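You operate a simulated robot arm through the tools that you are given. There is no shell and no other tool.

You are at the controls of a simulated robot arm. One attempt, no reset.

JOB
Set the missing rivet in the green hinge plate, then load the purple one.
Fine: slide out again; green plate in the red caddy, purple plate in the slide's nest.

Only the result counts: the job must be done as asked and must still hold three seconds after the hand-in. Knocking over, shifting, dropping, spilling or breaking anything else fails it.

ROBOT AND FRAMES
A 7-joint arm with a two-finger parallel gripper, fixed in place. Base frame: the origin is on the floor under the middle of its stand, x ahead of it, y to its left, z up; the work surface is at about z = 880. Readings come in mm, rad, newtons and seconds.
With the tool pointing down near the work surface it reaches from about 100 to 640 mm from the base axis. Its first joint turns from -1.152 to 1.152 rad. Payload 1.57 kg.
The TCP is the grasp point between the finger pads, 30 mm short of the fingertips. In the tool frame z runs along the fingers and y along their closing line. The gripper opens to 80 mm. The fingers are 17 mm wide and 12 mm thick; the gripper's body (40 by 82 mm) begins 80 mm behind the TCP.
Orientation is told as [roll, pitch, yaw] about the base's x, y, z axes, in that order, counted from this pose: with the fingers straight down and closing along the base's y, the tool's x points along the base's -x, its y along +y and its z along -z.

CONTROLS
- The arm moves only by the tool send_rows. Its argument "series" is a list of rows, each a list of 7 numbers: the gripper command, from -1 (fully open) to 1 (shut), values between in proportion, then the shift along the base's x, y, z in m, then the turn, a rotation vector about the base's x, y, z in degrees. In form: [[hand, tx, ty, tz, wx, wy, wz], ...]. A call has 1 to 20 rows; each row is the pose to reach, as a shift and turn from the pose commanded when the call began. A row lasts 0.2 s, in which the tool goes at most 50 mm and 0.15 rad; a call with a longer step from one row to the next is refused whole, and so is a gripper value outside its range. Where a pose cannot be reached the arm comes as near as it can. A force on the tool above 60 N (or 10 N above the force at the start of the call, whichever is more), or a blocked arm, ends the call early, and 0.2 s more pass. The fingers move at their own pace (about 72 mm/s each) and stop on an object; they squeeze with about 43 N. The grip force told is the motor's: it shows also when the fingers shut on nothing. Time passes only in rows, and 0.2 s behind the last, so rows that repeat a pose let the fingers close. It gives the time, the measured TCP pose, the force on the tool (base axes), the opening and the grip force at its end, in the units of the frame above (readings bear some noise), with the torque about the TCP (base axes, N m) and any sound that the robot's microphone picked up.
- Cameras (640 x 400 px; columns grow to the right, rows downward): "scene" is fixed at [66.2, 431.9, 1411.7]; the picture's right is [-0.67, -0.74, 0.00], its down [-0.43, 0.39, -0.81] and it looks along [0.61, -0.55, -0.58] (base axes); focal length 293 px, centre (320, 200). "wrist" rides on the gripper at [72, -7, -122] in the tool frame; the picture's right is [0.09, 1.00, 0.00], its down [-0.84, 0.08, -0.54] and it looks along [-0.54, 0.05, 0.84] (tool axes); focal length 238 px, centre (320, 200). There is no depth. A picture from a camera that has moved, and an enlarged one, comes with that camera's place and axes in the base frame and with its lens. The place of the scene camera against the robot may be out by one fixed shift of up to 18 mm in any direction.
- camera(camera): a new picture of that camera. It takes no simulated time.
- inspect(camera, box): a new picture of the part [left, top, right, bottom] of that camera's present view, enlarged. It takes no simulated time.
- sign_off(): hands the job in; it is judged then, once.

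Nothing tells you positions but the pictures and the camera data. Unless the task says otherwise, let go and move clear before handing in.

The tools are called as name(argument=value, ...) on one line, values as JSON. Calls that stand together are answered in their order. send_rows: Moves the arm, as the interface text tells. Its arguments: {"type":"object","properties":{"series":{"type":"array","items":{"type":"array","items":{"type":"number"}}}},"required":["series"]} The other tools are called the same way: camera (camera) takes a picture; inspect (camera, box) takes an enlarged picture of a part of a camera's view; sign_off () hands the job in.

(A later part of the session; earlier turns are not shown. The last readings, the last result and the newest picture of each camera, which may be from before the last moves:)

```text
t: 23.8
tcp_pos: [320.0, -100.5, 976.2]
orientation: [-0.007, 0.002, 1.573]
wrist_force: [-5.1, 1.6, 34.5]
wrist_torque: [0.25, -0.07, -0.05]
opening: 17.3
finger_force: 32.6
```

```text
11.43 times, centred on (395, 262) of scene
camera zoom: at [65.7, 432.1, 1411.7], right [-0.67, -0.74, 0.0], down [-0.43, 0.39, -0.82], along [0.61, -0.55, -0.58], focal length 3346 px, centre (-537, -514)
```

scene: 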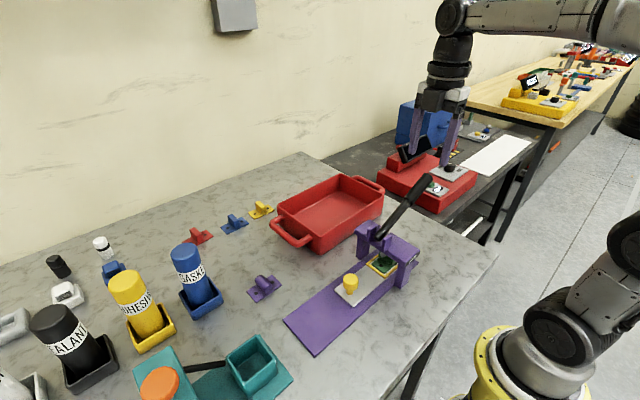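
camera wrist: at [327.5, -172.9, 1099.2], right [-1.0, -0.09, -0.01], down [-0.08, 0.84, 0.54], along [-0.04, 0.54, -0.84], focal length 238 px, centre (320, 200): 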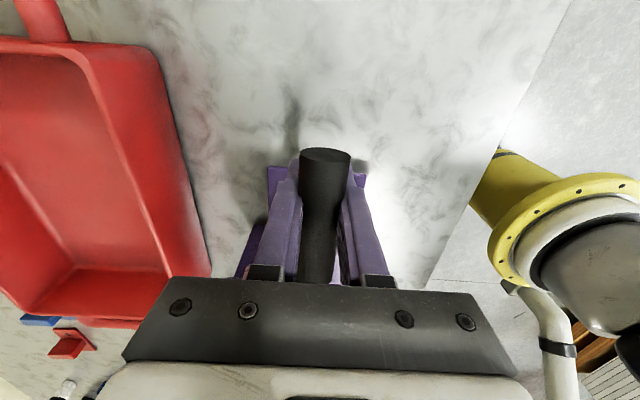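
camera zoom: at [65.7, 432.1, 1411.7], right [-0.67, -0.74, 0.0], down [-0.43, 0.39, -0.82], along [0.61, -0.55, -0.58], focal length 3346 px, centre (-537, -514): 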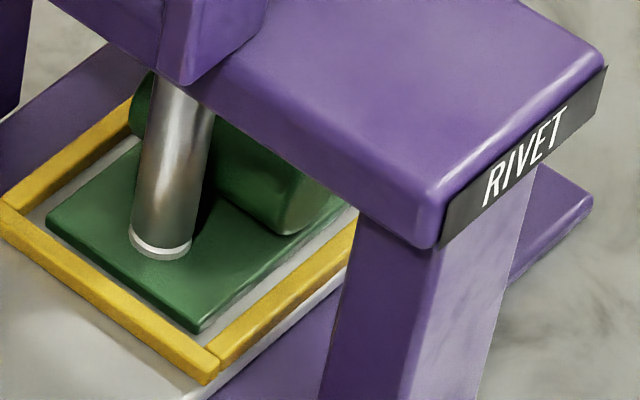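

A bright rivet head is now between the punch and the plate. I'll press a little harder to make sure it seats fully.

send_rows(series=[[1, 0, 0, -0.001, 0, 0, 0], [1, 0, 0, -0.002, 0, 0, 0], [1, 0, 0.0005, -0.003, 0, 0, 0], [1, 0, 0.0005, -0.0035, 0, 0, 0]])

inspect(camera="scene", box=[375, 245, 415, 280])

inspect(camera="scene", box=[380, 160, 470, 260])

```text
t: 24.8
tcp_pos: [320.4, -101.8, 974.1]
orientation: [-0.009, 0.004, 1.573]
wrist_force: [-10.3, -4.6, 44.3]
wrist_torque: [0.11, -0.13, -0.01]
opening: 17.6
finger_force: 32.1
```

```text
11.43 times, centred on (395, 262) of scene
camera zoom: at [65.4, 432.0, 1411.7], right [-0.67, -0.74, 0.0], down [-0.43, 0.39, -0.82], along [0.61, -0.55, -0.58], focal length 3346 px, centre (-537, -514)
```

zoom: 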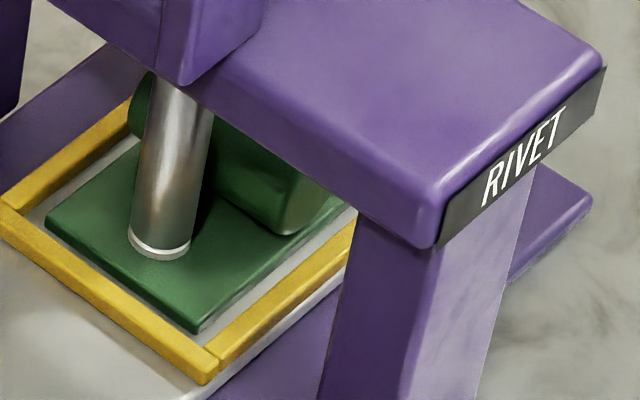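

```text
4.00 times, centred on (425, 210) of scene
camera zoom: at [65.4, 432.0, 1411.7], right [-0.67, -0.74, 0.0], down [-0.43, 0.39, -0.82], along [0.61, -0.55, -0.58], focal length 1171 px, centre (-100, 160)
```

zoom: 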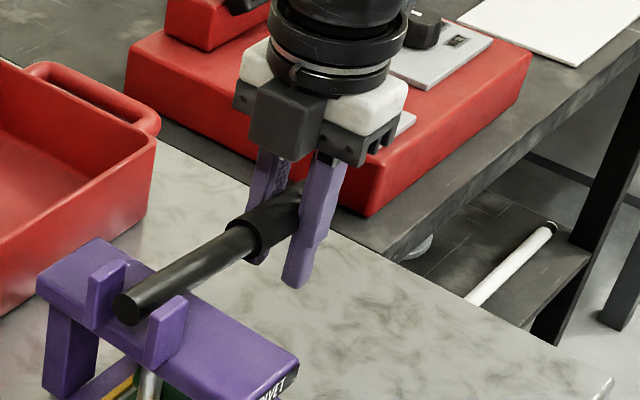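

It's hard against something at 44 N. I'll hold a little harder for a moment, then raise the lever to check whether the rivet stayed.

send_rows(series=[[1, 0, 0, -0.001, 0, 0, 0], [1, 0, 0, -0.002, 0, 0, 0], [1, 0, 0, -0.003, 0, 0, 0], [1, 0, 0, -0.003, 0, 0, 0]])

```text
t: 25.8
tcp_pos: [319.6, -100.5, 972.5]
orientation: [-0.009, 0.001, 1.572]
wrist_force: [-12.2, -2.6, 43.8]
wrist_torque: [-0.02, -0.16, -0.01]
opening: 17.3
finger_force: 32.1
```

The fingers begin to slip on the handle at about 44 N. I'll bring the lever back up and inspect the plate.

send_rows(series=[[1, 0.0, 0.0, 0.008, 0, 0, 0], [1, 0.0, -0.001, 0.018, 0, 0, 0], [1, 0.0, -0.001, 0.028, 0, 0, 0], [1, 0.0, -0.001, 0.038, 0, 0, 0], [1, 0.0, 0.0, 0.048, 0, 0, 0], [1, 0.0, 0.002, 0.058, 0, 0, 0], [1, 0.0, 0.005, 0.068, 0, 0, 0], [1, 0.0, 0.008, 0.078, 0, 0, 0], [1, 0.0, 0.011, 0.088, 0, 0, 0]])

inspect(camera="scene", box=[365, 215, 435, 285])

inspect(camera="scene", box=[340, 130, 480, 280])

```text
t: 27.8
tcp_pos: [320.5, -88.9, 1053.5]
orientation: [0.0, 0.0, 1.573]
wrist_force: [17.1, 20.7, -16.9]
wrist_torque: [-1.27, 0.36, 0.01]
opening: 17.5
finger_force: 32.1
```

```text
5.71 times, centred on (400, 250) of scene
camera zoom: at [66.9, 432.6, 1411.5], right [-0.67, -0.74, 0.0], down [-0.43, 0.39, -0.81], along [0.61, -0.55, -0.58], focal length 1673 px, centre (-137, -86)
```

zoom: 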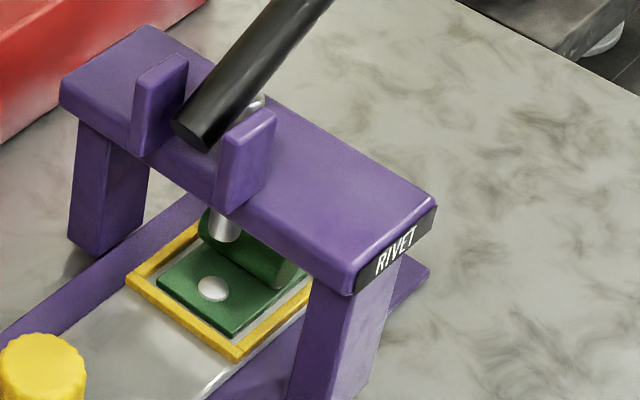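

```text
2.67 times, centred on (410, 205) of scene
camera zoom: at [66.9, 432.6, 1411.5], right [-0.67, -0.74, 0.0], down [-0.43, 0.39, -0.81], along [0.61, -0.55, -0.58], focal length 781 px, centre (80, 187)
```

zoom: 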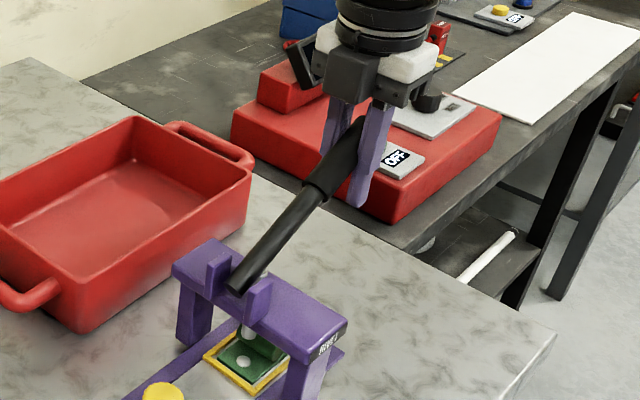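

The rivet is now in the hole and the punch is back up. I'll check the rivet closely, then release the lever.

inspect(camera="scene", box=[380, 245, 410, 275])

send_rows(series=[[1, 0, -0.001, -0.001, 0, 0, 0], [0.4, 0, -0.001, -0.001, 0, 0, 0], [-0.2, 0, -0.001, -0.001, 0, 0, 0], [-0.5, 0, -0.001, -0.001, 0, 0, 0], [-0.5, 0, -0.001, 0.0, 0, 0, 0]])

inspect(camera="scene", box=[340, 130, 480, 280])

```text
13.33 times, centred on (395, 260) of scene
camera zoom: at [66.9, 432.6, 1411.5], right [-0.67, -0.74, 0.0], down [-0.43, 0.39, -0.81], along [0.61, -0.55, -0.58], focal length 3904 px, centre (-680, -600)
```

zoom: 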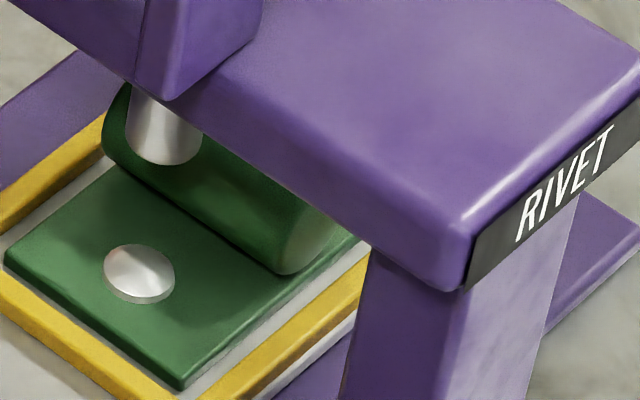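

```text
t: 29.0
tcp_pos: [319.0, -90.2, 1055.5]
orientation: [0.0, 0.001, 1.572]
wrist_force: [0.4, 0.2, -0.4]
wrist_torque: [-0.01, -0.06, 0.01]
opening: 59.8
finger_force: 0.0
```

```text
2.67 times, centred on (410, 205) of scene
camera zoom: at [66.2, 431.9, 1411.7], right [-0.67, -0.74, 0.0], down [-0.43, 0.39, -0.81], along [0.61, -0.55, -0.58], focal length 781 px, centre (80, 187)
```

zoom: 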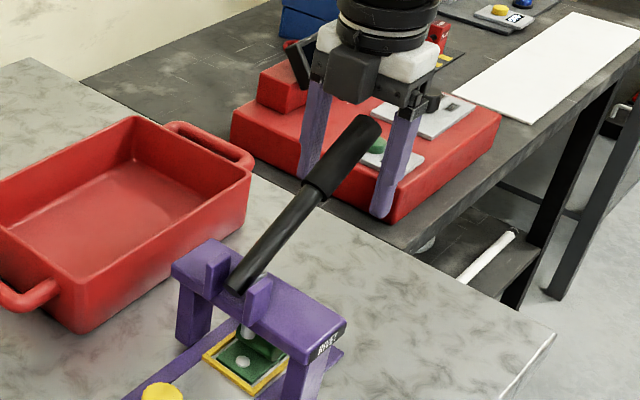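

The lever stays up by itself and the rivet sits in the hole. Next I'll rise, turn the gripper back and return above the knob.

send_rows(series=[[-0.5, 0, 0, 0.038, 0, 0, 0], [-0.5, 0, 0, 0.076, 0, 0, 0], [-0.5, 0, 0, 0.115, 0, 0, 0], [-0.5, 0, 0.02, 0.115, 0, 0, -8], [-0.5, 0, 0.04, 0.115, 0, 0, -16], [-0.5, 0, 0.06, 0.115, 0, 0, -24], [-0.5, 0, 0.08, 0.115, 0, 0, -32], [-0.5, 0, 0.1, 0.115, 0, 0, -40], [-0.5, 0, 0.12, 0.115, 0, 0, -48], [-0.5, 0, 0.14, 0.115, 0, 0, -56], [-0.5, 0, 0.16, 0.115, 0, 0, -64], [-0.5, -0.001, 0.18, 0.115, 0, 0, -72], [-0.5, -0.002, 0.2, 0.09, 0, 0, -80], [-0.5, -0.003, 0.217, 0.06, 0, 0, -88], [-0.5, -0.003, 0.217, 0.03, 0, 0, -90], [-0.5, -0.003, 0.217, 0.0, 0, 0, -90]])

camera(camera="wrist")

inspect(camera="scene", box=[300, 180, 440, 310])

```text
t: 32.4
tcp_pos: [316.6, 127.4, 1058.6]
orientation: [0.001, -0.001, -0.001]
wrist_force: [-0.8, -0.4, 0.5]
wrist_torque: [0.02, 0.0, -0.01]
opening: 60.1
finger_force: 0.0
```

```text
taken
camera wrist: at [246.3, 120.4, 1179.3], right [-0.09, 1.0, 0.0], down [0.84, 0.08, 0.54], along [0.54, 0.05, -0.84], focal length 238 px, centre (320, 200)
```

wrist: 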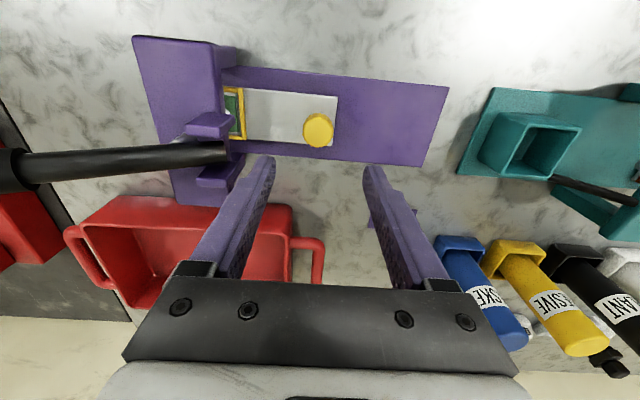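

```text
3.08 times, centred on (370, 245) of scene
camera zoom: at [66.2, 431.9, 1411.7], right [-0.67, -0.74, 0.0], down [-0.43, 0.39, -0.81], along [0.61, -0.55, -0.58], focal length 901 px, centre (166, 62)
```

zoom: 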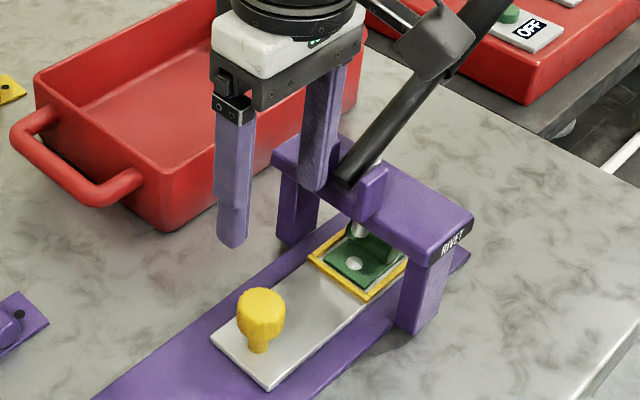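

Knob at about (316,125). I'll descend and grip it again.

send_rows(series=[[-0.5, 0, -0.001, -0.04, 0, 0, 0], [-0.5, 0, -0.002, -0.08, 0, 0, 0], [-0.5, 0, -0.002, -0.11, 0, 0, 0], [-0.5, 0, -0.002, -0.123, 0, 0, 0], [0.0, 0, -0.002, -0.123, 0, 0, 0], [0.3, 0, -0.002, -0.123, 0, 0, 0], [1, 0, -0.002, -0.123, 0, 0, 0], [1, 0, -0.002, -0.123, 0, 0, 0]])

camera(camera="wrist")

```text
t: 34.2
tcp_pos: [316.6, 125.5, 934.5]
orientation: [0.002, 0.0, 0.001]
wrist_force: [-3.2, 26.1, -9.1]
wrist_torque: [-0.16, -0.21, 0.09]
opening: 32.0
finger_force: 40.5
```

```text
taken
camera wrist: at [245.7, 118.2, 1056.6], right [-0.09, 1.0, 0.0], down [0.84, 0.08, 0.54], along [0.54, 0.05, -0.84], focal length 238 px, centre (320, 200)
```

wrist: 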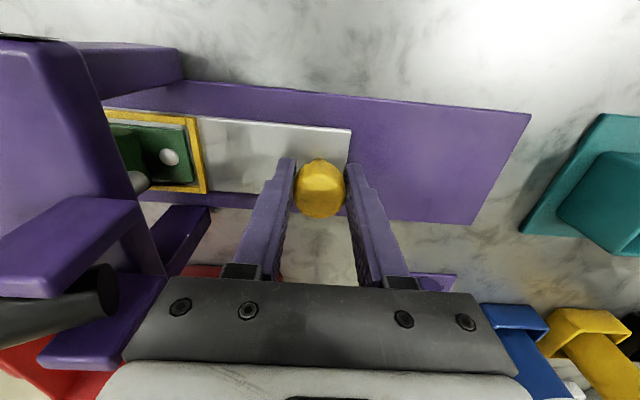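

Gripped again. I'll pull the slide out along +y, about 140 mm, then ease on to the outer stop.

send_rows(series=[[1, 0, 0.006, 0, 0, 0, 0], [1, 0, 0.015, 0, 0, 0, 0], [1, 0, 0.025, 0, 0, 0, 0], [1, 0, 0.035, 0, 0, 0, 0], [1, 0, 0.045, 0, 0, 0, 0], [1, 0, 0.055, 0, 0, 0, 0], [1, 0, 0.065, 0, 0, 0, 0], [1, 0, 0.075, 0, 0, 0, 0], [1, 0, 0.085, 0, 0, 0, 0], [1, 0, 0.095, 0, 0, 0, 0], [1, 0, 0.105, 0, 0, 0, 0], [1, 0, 0.115, 0, 0, 0, 0], [1, 0, 0.125, 0, 0, 0, 0], [1, 0, 0.132, 0, 0, 0, 0], [1, 0, 0.138, 0, 0, 0, 0]])

camera(camera="wrist")

inspect(camera="scene", box=[230, 200, 430, 360])

```text
t: 37.4
tcp_pos: [316.4, 263.7, 934.9]
orientation: [0.002, -0.001, 0.003]
wrist_force: [3.0, -1.5, 13.5]
wrist_torque: [-0.29, -1.13, 0.07]
opening: 31.9
finger_force: 40.4
```

```text
taken
camera wrist: at [245.3, 256.5, 1056.0], right [-0.09, 1.0, 0.0], down [0.83, 0.08, 0.55], along [0.54, 0.05, -0.84], focal length 238 px, centre (320, 200)
```

wrist: 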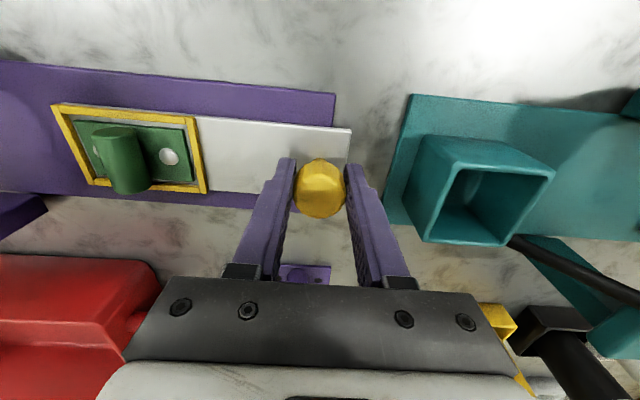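

```text
2.50 times, centred on (330, 280) of scene
camera zoom: at [66.1, 431.8, 1411.8], right [-0.67, -0.74, 0.0], down [-0.43, 0.39, -0.81], along [0.61, -0.55, -0.58], focal length 732 px, centre (295, 0)
```

zoom: 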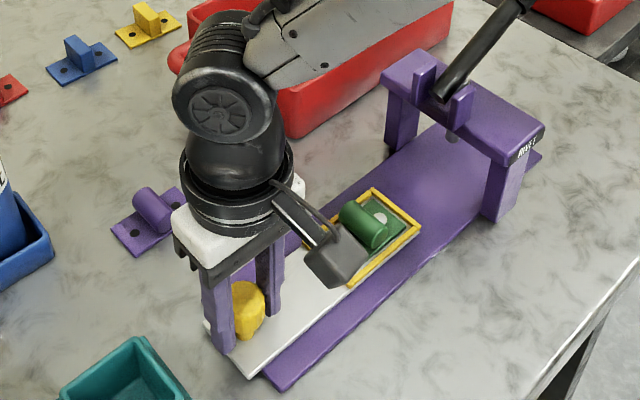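

Nearly back at the original out position. I'll ease outward in small steps to find the outer stop.

send_rows(series=[[1, 0, 0.0015, -0.0005, 0, 0, 0], [1, 0, 0.003, -0.0005, 0, 0, 0], [1, 0, 0.0045, -0.0005, 0, 0, 0], [1, 0, 0.006, -0.0005, 0, 0, 0], [1, 0, 0.0075, -0.0005, 0, 0, 0]])

camera(camera="wrist")

```text
t: 38.6
tcp_pos: [316.3, 268.6, 933.8]
orientation: [0.001, -0.001, 0.002]
wrist_force: [7.2, -9.0, 21.4]
wrist_torque: [0.35, -0.67, 0.05]
opening: 31.6
finger_force: 40.7
```

```text
taken
camera wrist: at [245.6, 262.6, 1056.1], right [-0.09, 1.0, 0.0], down [0.84, 0.08, 0.54], along [0.54, 0.05, -0.84], focal length 238 px, centre (320, 200)
```

wrist: 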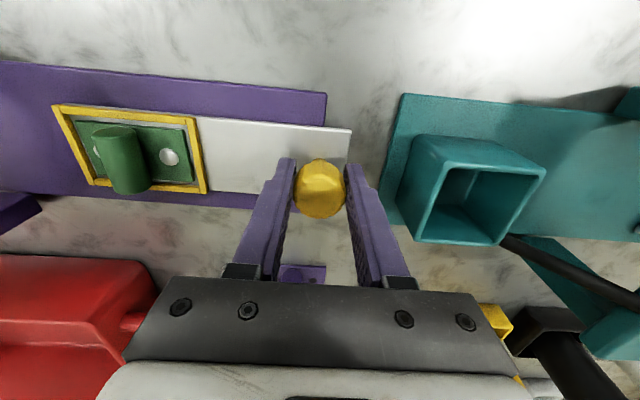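

The outer stop is felt (−9 N): the slide is fully out. I'll release the knob and rise, then look at the nest and plates.

send_rows(series=[[1, 0, -0.0004, -0.001, 0, 0, 0], [0.1, 0, -0.0004, -0.001, 0, 0, 0], [-0.3, 0, -0.0004, -0.001, 0, 0, 0], [-0.4, 0, -0.0004, -0.001, 0, 0, 0], [-0.4, 0, -0.0004, 0.03, 0, 0, 0], [-0.4, 0, -0.0004, 0.07, 0, 0, 0], [-0.4, -0.02, -0.02, 0.11, 0, 0, 0], [-0.5, -0.04, -0.05, 0.13, 0, 0, 0], [-0.6, -0.06, -0.08, 0.15, 0, 0, 0], [-0.6, -0.06, -0.11, 0.17, 0, 0, 0], [-0.6, -0.06, -0.12, 0.17, 0, 0, 0]])

camera(camera="wrist")

inspect(camera="wrist", box=[240, 60, 440, 220])

inspect(camera="scene", box=[310, 260, 390, 330])

inspect(camera="scene", box=[235, 260, 305, 320])

```text
t: 41.0
tcp_pos: [256.3, 150.3, 1104.8]
orientation: [-0.001, 0.001, 0.003]
wrist_force: [-0.3, 0.3, 0.1]
wrist_torque: [0.02, 0.03, -0.03]
opening: 64.0
finger_force: 0.1
```

```text
taken
camera wrist: at [187.0, 143.0, 1226.3], right [-0.09, 1.0, 0.0], down [0.84, 0.08, 0.54], along [0.54, 0.05, -0.84], focal length 238 px, centre (320, 200)
```

wrist: 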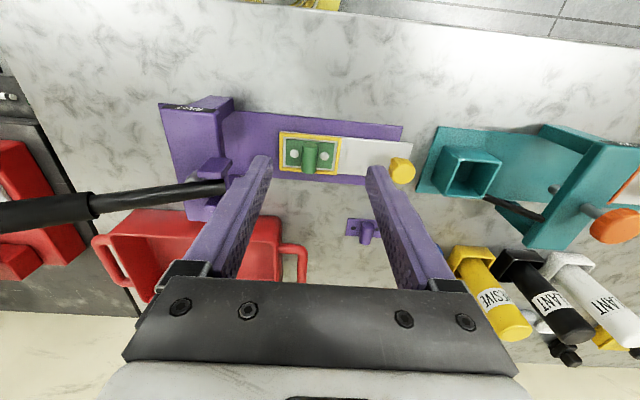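

```text
2.50 times, centred on (340, 140) of wrist
camera zoom: at [187.0, 143.0, 1226.3], right [-0.09, 1.0, 0.0], down [0.84, 0.08, 0.54], along [0.54, 0.05, -0.84], focal length 596 px, centre (270, 350)
```

zoom: 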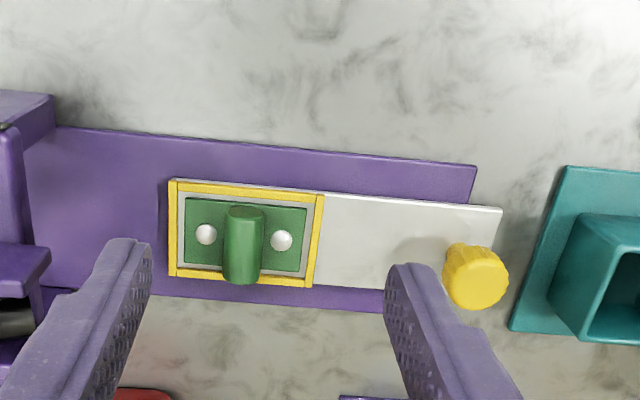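

```text
5.71 times, centred on (350, 295) of scene
camera zoom: at [66.2, 431.9, 1411.7], right [-0.67, -0.74, 0.0], down [-0.43, 0.39, -0.81], along [0.61, -0.55, -0.58], focal length 1673 px, centre (149, -343)
```

zoom: 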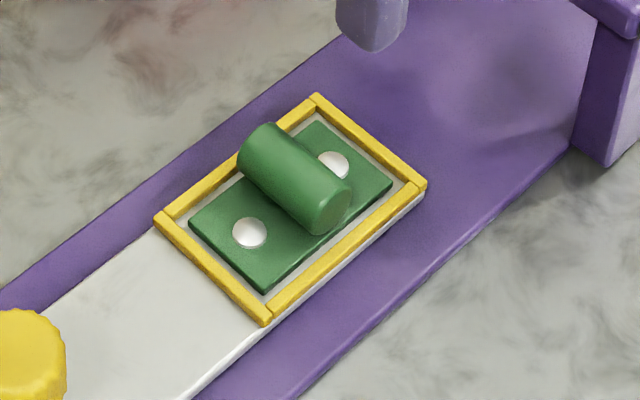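

```text
6.67 times, centred on (270, 290) of scene
camera zoom: at [66.2, 431.9, 1411.7], right [-0.67, -0.74, 0.0], down [-0.43, 0.39, -0.81], along [0.61, -0.55, -0.58], focal length 1952 px, centre (653, -400)
```

zoom: 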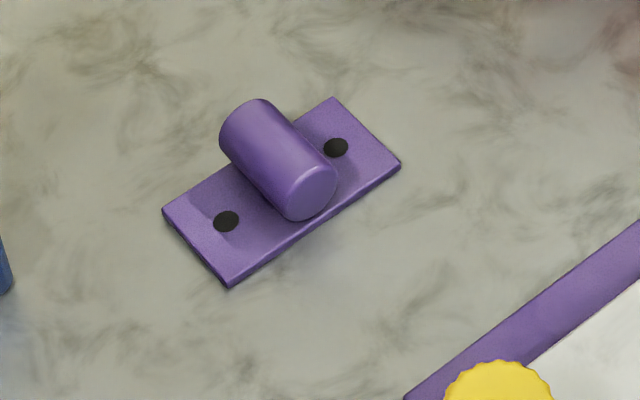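

Both rivets are now in the green plate and the slide is fully out. Before moving the plate I'll measure the caddy and the barrel.

inspect(camera="scene", box=[255, 160, 400, 270])

inspect(camera="wrist", box=[80, 190, 330, 310])

```text
3.64 times, centred on (328, 215) of scene
camera zoom: at [66.2, 431.9, 1411.7], right [-0.67, -0.74, 0.0], down [-0.43, 0.39, -0.81], along [0.61, -0.55, -0.58], focal length 1065 px, centre (293, 146)
```

zoom: 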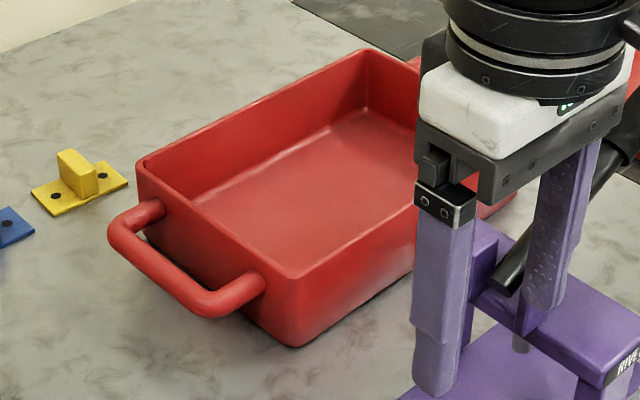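

```text
2.56 times, centred on (205, 250) of wrist
camera zoom: at [187.0, 143.0, 1226.3], right [-0.09, 1.0, 0.0], down [0.84, 0.08, 0.54], along [0.54, 0.05, -0.84], focal length 610 px, centre (614, 72)
```

zoom: 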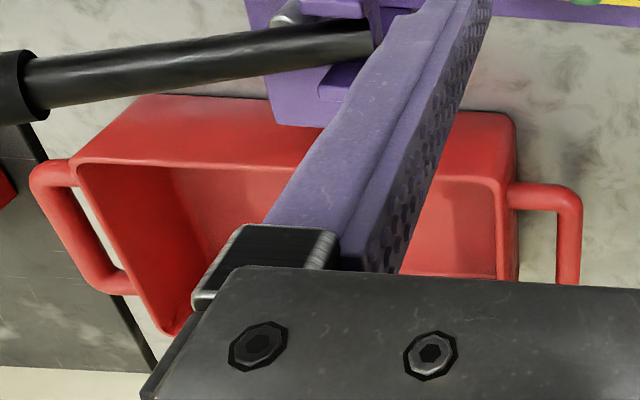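

The caddy spans roughly x 450–615, y −150…90, rim z≈947, floor ≈886. Now I'll hover above the green plate's barrel to check the alignment.

send_rows(series=[[-0.4, 0.02, -0.004, -0.03, 0, 0, 0], [-0.2, 0.04, -0.008, -0.06, 0, 0, 0], [0.0, 0.06, -0.012, -0.09, 0, 0, 0], [0.0, 0.065, -0.013, -0.115, 0, 0, 0], [0.0, 0.065, -0.013, -0.115, 0, 0, 0]])

camera(camera="wrist")

inspect(camera="wrist", box=[260, 90, 390, 220])

inspect(camera="scene", box=[290, 230, 410, 340])

```text
t: 42.2
tcp_pos: [322.1, 137.0, 988.1]
orientation: [0.0, -0.001, 0.003]
wrist_force: [-0.7, 0.3, 0.2]
wrist_torque: [0.01, 0.0, -0.01]
opening: 40.1
finger_force: 0.0
```

```text
taken
camera wrist: at [251.5, 130.0, 1110.1], right [-0.09, 1.0, 0.0], down [0.84, 0.08, 0.54], along [0.54, 0.05, -0.84], focal length 238 px, centre (320, 200)
```

wrist: 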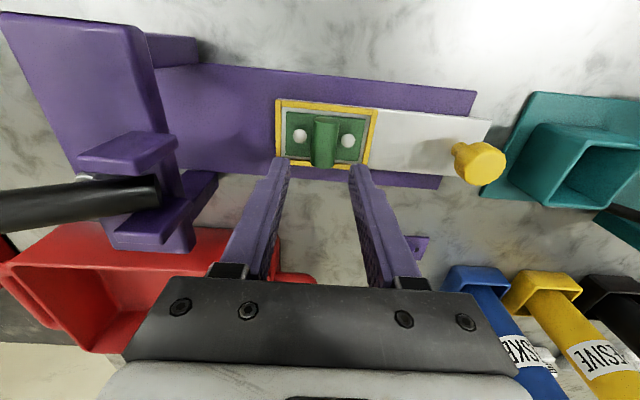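

```text
3.08 times, centred on (325, 155) of wrist
camera zoom: at [251.5, 130.0, 1110.1], right [-0.09, 1.0, 0.0], down [0.84, 0.08, 0.54], along [0.54, 0.05, -0.84], focal length 733 px, centre (305, 338)
```

zoom: 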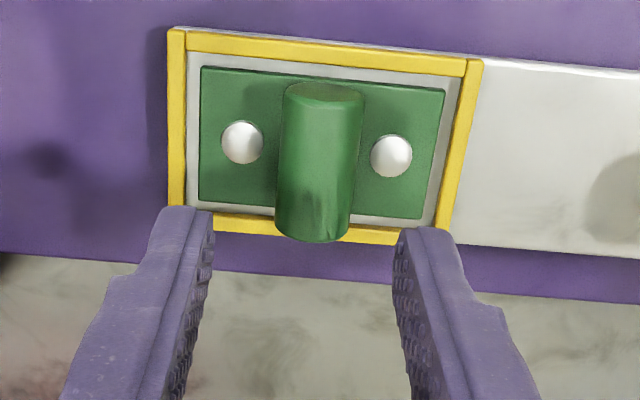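

```text
3.64 times, centred on (350, 285) of scene
camera zoom: at [66.2, 431.9, 1411.7], right [-0.67, -0.74, 0.0], down [-0.43, 0.39, -0.81], along [0.61, -0.55, -0.58], focal length 1065 px, centre (211, -109)
```

zoom: 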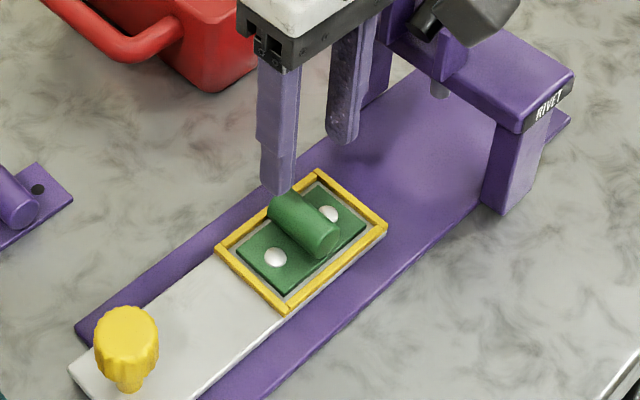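

The barrel centre is at about (322,140.5), 22 mm wide. I'll shift 3.5 mm in y and lower the fingers around it, watching for contact.

send_rows(series=[[0.0, 0.0, 0.0035, -0.015, 0, 0, 0], [0.0, 0.0, 0.0035, -0.035, 0, 0, 0], [0.0, 0.0, 0.0035, -0.05, 0, 0, 0], [0.0, 0.0, 0.0035, -0.055, 0, 0, 0], [0.0, 0.0, 0.0035, -0.055, 0, 0, 0]])

camera(camera="wrist")

inspect(camera="scene", box=[310, 250, 390, 320])

```text
t: 43.4
tcp_pos: [320.5, 141.8, 933.2]
orientation: [0.0, 0.001, 0.0]
wrist_force: [0.3, -0.5, 0.7]
wrist_torque: [0.05, 0.03, 0.01]
opening: 39.8
finger_force: 0.0
```

```text
taken
camera wrist: at [250.6, 134.5, 1055.6], right [-0.09, 1.0, 0.0], down [0.84, 0.08, 0.54], along [0.54, 0.05, -0.84], focal length 238 px, centre (320, 200)
```

wrist: 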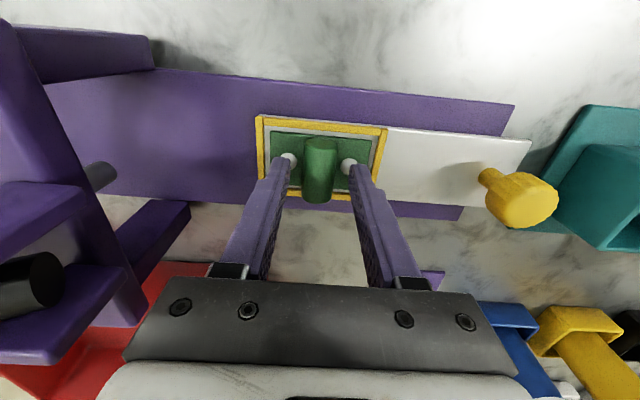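

```text
5.71 times, centred on (350, 285) of scene
camera zoom: at [66.2, 431.9, 1411.7], right [-0.67, -0.74, 0.0], down [-0.43, 0.39, -0.81], along [0.61, -0.55, -0.58], focal length 1673 px, centre (149, -286)
```

zoom: 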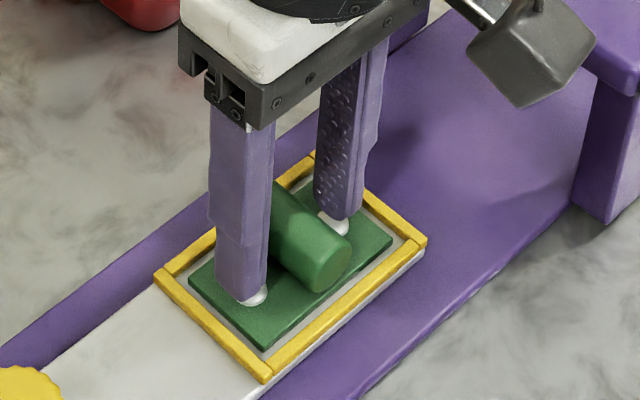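

The fingers straddle the barrel just above the rivets. I'll lower a touch more and close.

send_rows(series=[[0.0, -0.0005, 0.0, -0.0015, 0, 0, 0], [0.3, -0.0005, 0.0, -0.0015, 0, 0, 0], [0.5, -0.0005, 0.0, -0.0015, 0, 0, 0], [1, -0.0005, 0.0, -0.0015, 0, 0, 0], [1, -0.0005, 0.0, -0.0015, 0, 0, 0]])

camera(camera="wrist")

inspect(camera="scene", box=[310, 250, 390, 320])

```text
t: 44.6
tcp_pos: [321.6, 141.3, 931.2]
orientation: [0.0, 0.0, 0.001]
wrist_force: [-0.4, 0.0, 1.0]
wrist_torque: [0.01, -0.01, -0.01]
opening: 16.9
finger_force: 32.0
```

```text
taken
camera wrist: at [250.2, 134.2, 1054.1], right [-0.09, 1.0, 0.0], down [0.84, 0.08, 0.54], along [0.54, 0.05, -0.84], focal length 238 px, centre (320, 200)
```

wrist: 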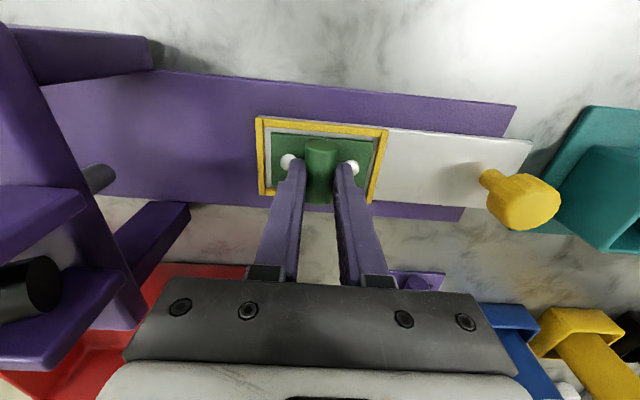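

```text
5.71 times, centred on (350, 285) of scene
camera zoom: at [66.2, 431.9, 1411.7], right [-0.67, -0.74, 0.0], down [-0.43, 0.39, -0.81], along [0.61, -0.55, -0.58], focal length 1673 px, centre (149, -286)
```

zoom: 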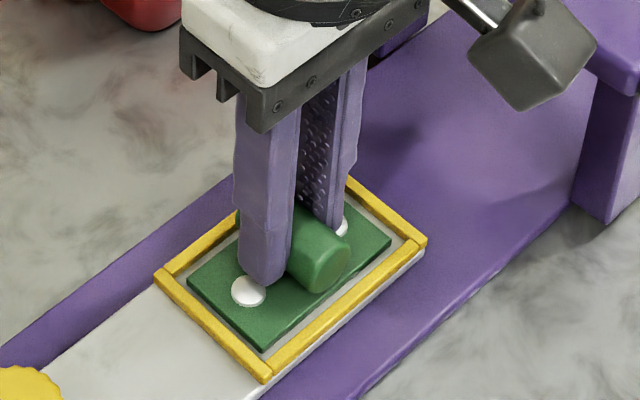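

Gripped the barrel. I'll lift it straight up and check that the plate comes along.

send_rows(series=[[1, 0, 0, 0.003, 0, 0, 0], [1, 0, 0, 0.008, 0, 0, 0], [1, 0, 0, 0.016, 0, 0, 0], [1, 0, 0, 0.026, 0, 0, 0], [1, 0, 0, 0.04, 0, 0, 0]])

camera(camera="wrist")

inspect(camera="scene", box=[290, 230, 410, 330])

```text
t: 45.8
tcp_pos: [321.0, 140.3, 971.0]
orientation: [0.002, 0.0, -0.001]
wrist_force: [-0.6, -0.1, -1.2]
wrist_torque: [0.02, 0.0, 0.01]
opening: 16.7
finger_force: 32.0
```

```text
taken
camera wrist: at [249.7, 134.0, 1093.8], right [-0.09, 1.0, 0.0], down [0.84, 0.08, 0.54], along [0.54, 0.05, -0.84], focal length 238 px, centre (320, 200)
```

wrist: 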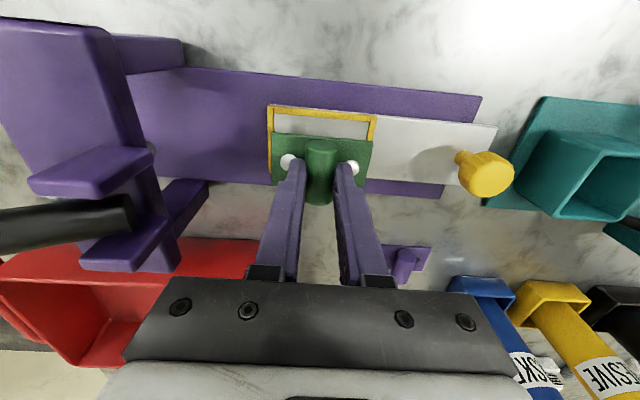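

```text
4.00 times, centred on (350, 280) of scene
camera zoom: at [66.2, 431.9, 1411.7], right [-0.67, -0.74, 0.0], down [-0.43, 0.39, -0.81], along [0.61, -0.55, -0.58], focal length 1171 px, centre (200, -120)
```

zoom: 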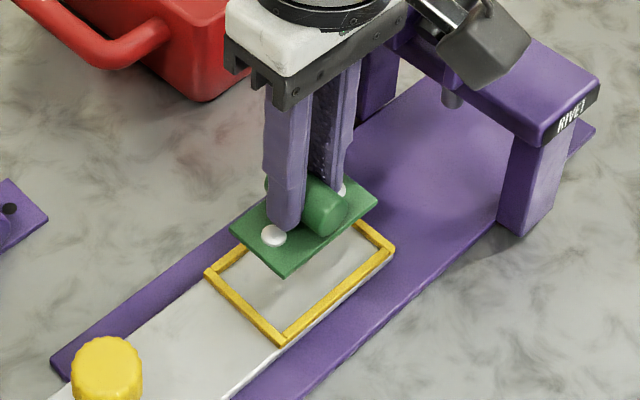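

The green plate is firmly held and lifted level. I'll carry it up, over toward +x, and above the caddy.

send_rows(series=[[1, 0, 0, 0.03, 0, 0, 0], [1, 0, 0, 0.065, 0, 0, 0], [1, 0.01, 0, 0.095, 0, 0, 0], [1, 0.04, -0.005, 0.104, 0, 0, 0], [1, 0.07, -0.015, 0.104, 0, 0, 0], [1, 0.1, -0.028, 0.104, 0, 0, 0], [1, 0.13, -0.045, 0.104, 0, 0, 0], [1, 0.155, -0.065, 0.104, 0, 0, 0], [1, 0.175, -0.088, 0.104, 0, 0, 0], [1, 0.19, -0.11, 0.104, 0, 0, 0], [1, 0.198, -0.131, 0.104, 0, 0, 0], [1, 0.198, -0.131, 0.104, 0, 0, 0]])

camera(camera="wrist")

camera(camera="scene")

```text
t: 48.4
tcp_pos: [518.4, 9.4, 1076.1]
orientation: [0.0, 0.0, 0.001]
wrist_force: [0.8, 0.7, -1.4]
wrist_torque: [0.0, -0.01, 0.01]
opening: 17.1
finger_force: 32.1
```

```text
taken
camera wrist: at [447.5, 2.4, 1198.3], right [-0.09, 1.0, 0.0], down [0.84, 0.08, 0.54], along [0.54, 0.05, -0.84], focal length 238 px, centre (320, 200)
```

wrist: 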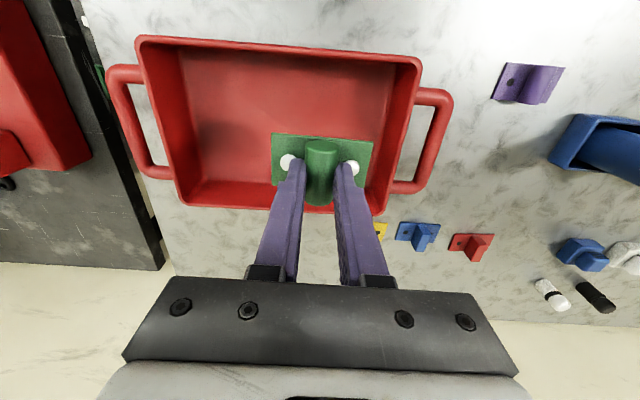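

```text
taken
```

scene: 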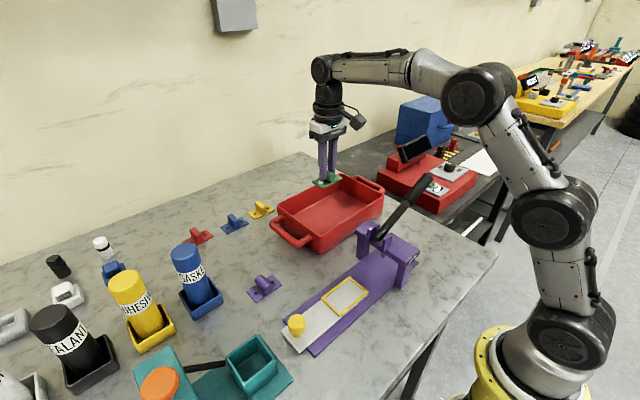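

The plate is over the caddy interior. I'll move a bit more toward its centre and lower, ending with small steps to feel the floor.

send_rows(series=[[1, 0.005, -0.01, -0.02, 0, 0, 0], [1, 0.01, -0.02, -0.05, 0, 0, 0], [1, 0.01, -0.02, -0.08, 0, 0, 0], [1, 0.01, -0.02, -0.11, 0, 0, 0], [1, 0.01, -0.02, -0.13, 0, 0, 0], [1, 0.01, -0.02, -0.14, 0, 0, 0], [1, 0.01, -0.02, -0.14, 0, 0, 0]])

camera(camera="wrist")

inspect(camera="scene", box=[260, 130, 400, 260])

```text
t: 50.0
tcp_pos: [530.2, -9.8, 935.0]
orientation: [-0.001, -0.001, 0.0]
wrist_force: [-1.0, -0.8, -0.8]
wrist_torque: [0.0, -0.01, 0.0]
opening: 17.2
finger_force: 32.4
```

```text
taken
camera wrist: at [459.1, -16.2, 1057.9], right [-0.09, 1.0, 0.0], down [0.84, 0.08, 0.54], along [0.54, 0.05, -0.84], focal length 238 px, centre (320, 200)
```

wrist: 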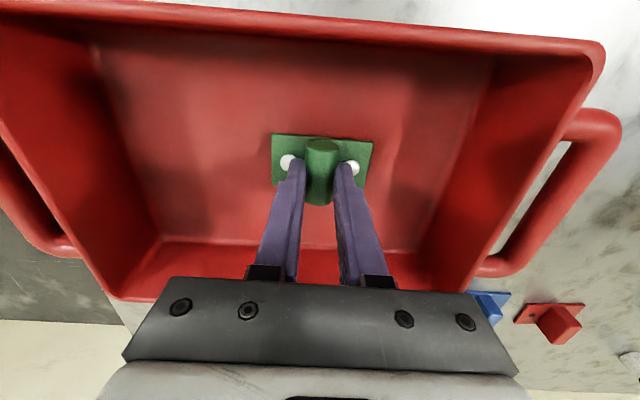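

```text
3.08 times, centred on (330, 195) of scene
camera zoom: at [66.2, 431.9, 1411.7], right [-0.67, -0.74, 0.0], down [-0.43, 0.39, -0.81], along [0.61, -0.55, -0.58], focal length 901 px, centre (289, 215)
```

zoom: 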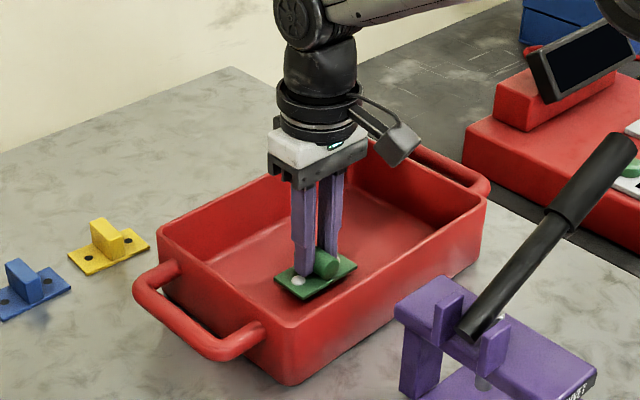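

Now small steps down until the plate touches the caddy floor.

send_rows(series=[[1, 0, 0, -0.002, 0, 0, 0], [1, 0, 0, -0.004, 0, 0, 0], [1, 0, 0, -0.006, 0, 0, 0], [1, 0, 0, -0.008, 0, 0, 0], [1, 0, 0, -0.01, 0, 0, 0], [1, 0, 0, -0.012, 0, 0, 0]])

inspect(camera="scene", box=[290, 180, 370, 250])

```text
t: 51.4
tcp_pos: [530.2, -10.3, 924.1]
orientation: [0.0, -0.002, 0.0]
wrist_force: [-1.8, -0.2, 7.5]
wrist_torque: [0.0, 0.2, -0.02]
opening: 16.9
finger_force: 32.0
```

```text
5.71 times, centred on (330, 215) of scene
camera zoom: at [66.0, 432.0, 1411.7], right [-0.67, -0.74, 0.0], down [-0.43, 0.39, -0.81], along [0.61, -0.55, -0.58], focal length 1673 px, centre (263, 114)
```

zoom: 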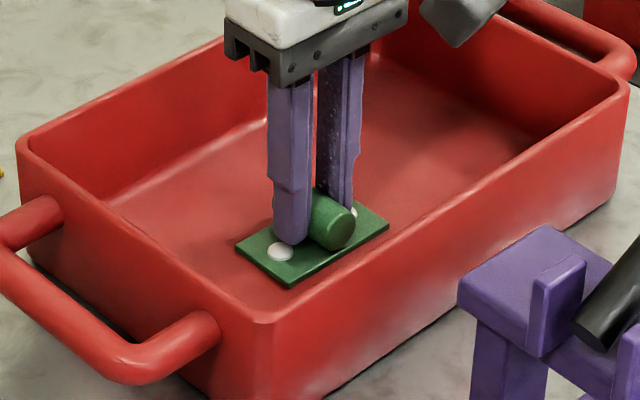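

The plate has touched the caddy floor at TCP z≈924. I'll open and rise straight up.

send_rows(series=[[0.55, 0, 0, 0.0, 0, 0, 0], [0.2, 0, 0, 0.0, 0, 0, 0], [0.0, 0, 0, 0.0, 0, 0, 0], [0.0, 0, 0, 0.005, 0, 0, 0], [0.0, 0, 0, 0.03, 0, 0, 0], [0.0, 0, 0, 0.07, 0, 0, 0], [0.0, 0, 0, 0.11, 0, 0, 0], [0.0, 0, 0, 0.15, 0, 0, 0]])

camera(camera="wrist")

inspect(camera="scene", box=[260, 150, 400, 270])

inspect(camera="scene", box=[230, 250, 390, 360])

```text
t: 53.2
tcp_pos: [528.6, -12.5, 1073.9]
orientation: [-0.002, 0.001, 0.001]
wrist_force: [0.6, -0.6, 0.8]
wrist_torque: [-0.03, -0.01, 0.01]
opening: 40.0
finger_force: 0.0
```

```text
taken
camera wrist: at [459.0, -18.9, 1195.4], right [-0.09, 1.0, 0.0], down [0.84, 0.08, 0.54], along [0.54, 0.05, -0.84], focal length 238 px, centre (320, 200)
```

wrist: 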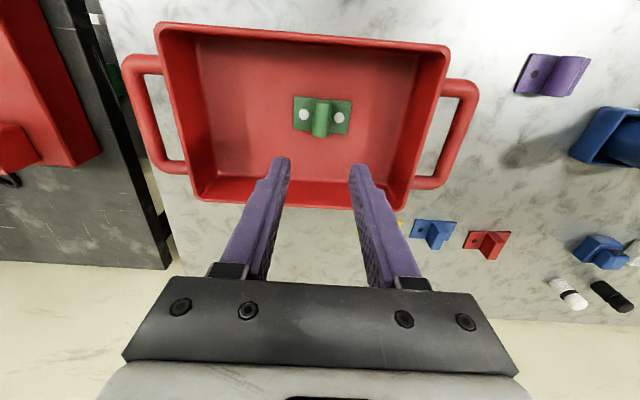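

```text
3.33 times, centred on (330, 210) of scene
camera zoom: at [66.2, 431.9, 1411.7], right [-0.67, -0.74, 0.0], down [-0.43, 0.39, -0.81], along [0.61, -0.55, -0.58], focal length 976 px, centre (287, 167)
```

zoom: 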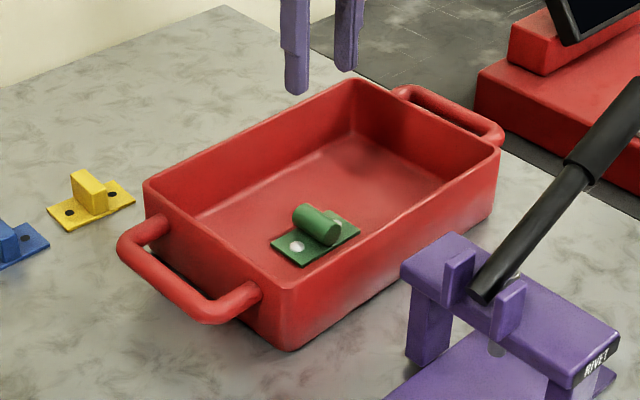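

```text
3.64 times, centred on (310, 305) of scene
camera zoom: at [66.2, 431.9, 1411.7], right [-0.67, -0.74, 0.0], down [-0.43, 0.39, -0.81], along [0.61, -0.55, -0.58], focal length 1065 px, centre (356, -182)
```

zoom: 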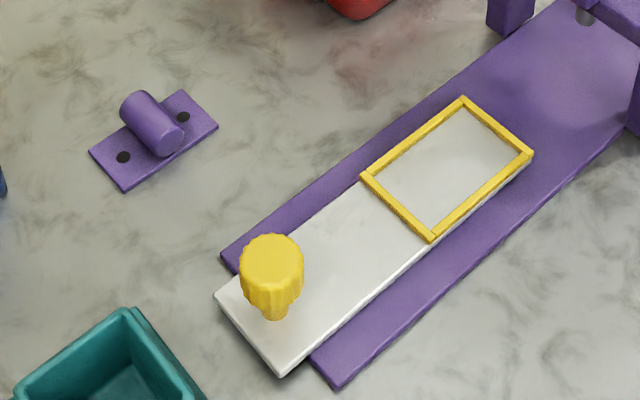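

The green plate lies in the caddy with both rivets. The purple plate lies square to the axes around (460,250); I'll move above it.

send_rows(series=[[0.0, -0.005, 0.03, 0, 0, 0, 0], [0.0, -0.015, 0.065, 0, 0, 0, 0], [0.0, -0.025, 0.1, 0, 0, 0, 0], [0.0, -0.035, 0.135, 0, 0, 0, 0], [0.0, -0.045, 0.17, 0, 0, 0, 0], [0.0, -0.055, 0.205, 0, 0, 0, 0], [0.0, -0.063, 0.235, -0.02, 0, 0, 0], [0.0, -0.069, 0.26, -0.05, 0, 0, 0], [0.0, -0.069, 0.262, -0.08, 0, 0, 0], [0.0, -0.069, 0.262, -0.08, 0, 0, 0]])

camera(camera="wrist")

inspect(camera="wrist", box=[250, 80, 400, 220])

inspect(camera="scene", box=[210, 220, 330, 330])

```text
t: 55.4
tcp_pos: [459.6, 252.8, 992.7]
orientation: [0.001, 0.0, 0.0]
wrist_force: [-0.7, -0.7, -0.6]
wrist_torque: [-0.01, 0.06, 0.02]
opening: 40.0
finger_force: 0.1
```

```text
taken
camera wrist: at [388.9, 245.8, 1114.5], right [-0.09, 1.0, 0.0], down [0.84, 0.08, 0.54], along [0.54, 0.05, -0.84], focal length 238 px, centre (320, 200)
```

wrist: 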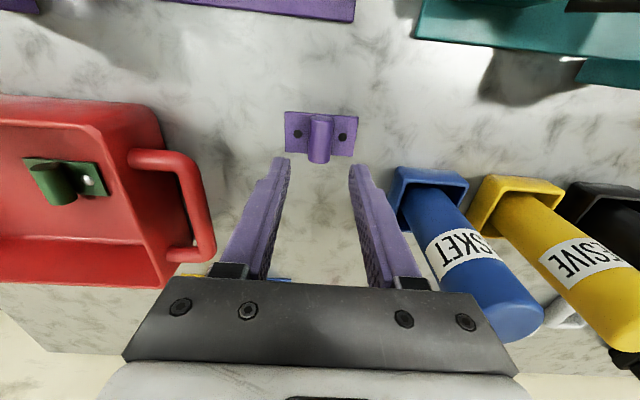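

```text
2.86 times, centred on (325, 150) of wrist
camera zoom: at [388.9, 245.8, 1114.5], right [-0.09, 1.0, 0.0], down [0.84, 0.08, 0.54], along [0.54, 0.05, -0.84], focal length 681 px, centre (306, 343)
```

zoom: 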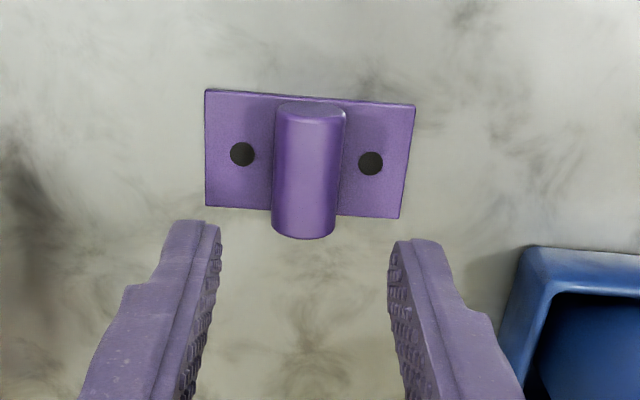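

```text
3.64 times, centred on (270, 275) of scene
camera zoom: at [66.2, 432.0, 1411.7], right [-0.67, -0.74, 0.0], down [-0.43, 0.39, -0.81], along [0.61, -0.55, -0.58], focal length 1065 px, centre (502, -73)
```

zoom: 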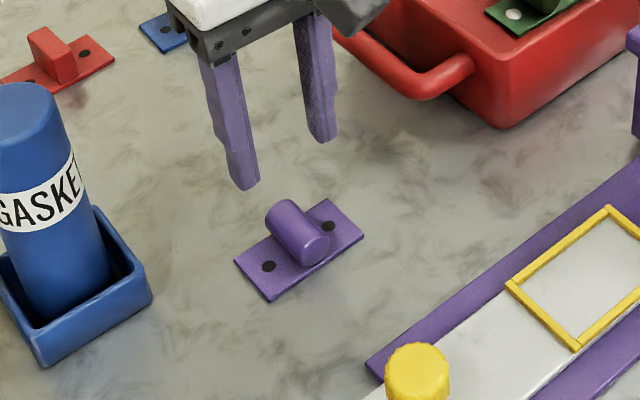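

The purple barrel is centred under the fingers at about (461.5,253). I'll lower around it in steps, finishing gently.

send_rows(series=[[0.0, 0.001, 0.0, -0.025, 0, 0, 0], [0.0, 0.001, 0.0, -0.05, 0, 0, 0], [0.0, 0.001, 0.0, -0.062, 0, 0, 0], [0.0, 0.001, 0.0, -0.068, 0, 0, 0], [0.0, 0.001, 0.0, -0.068, 0, 0, 0]])

camera(camera="wrist")

inspect(camera="scene", box=[230, 250, 310, 320])

```text
t: 56.6
tcp_pos: [460.2, 251.4, 925.8]
orientation: [0.0, 0.0, 0.0]
wrist_force: [0.1, 0.2, -0.2]
wrist_torque: [-0.03, -0.02, -0.01]
opening: 40.0
finger_force: 0.0
```

```text
taken
camera wrist: at [390.2, 244.6, 1047.7], right [-0.09, 1.0, 0.0], down [0.84, 0.08, 0.54], along [0.54, 0.05, -0.84], focal length 238 px, centre (320, 200)
```

wrist: 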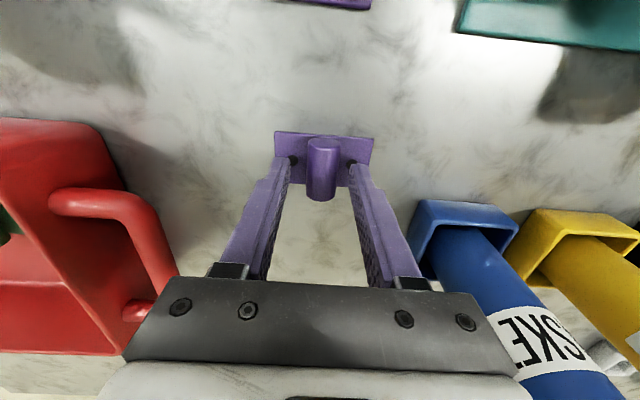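

```text
5.71 times, centred on (270, 285) of scene
camera zoom: at [66.2, 431.9, 1411.7], right [-0.67, -0.74, 0.0], down [-0.43, 0.39, -0.81], along [0.61, -0.55, -0.58], focal length 1673 px, centre (606, -286)
```

zoom: 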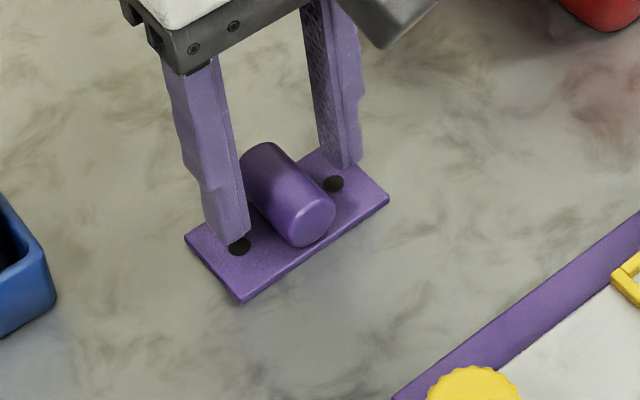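

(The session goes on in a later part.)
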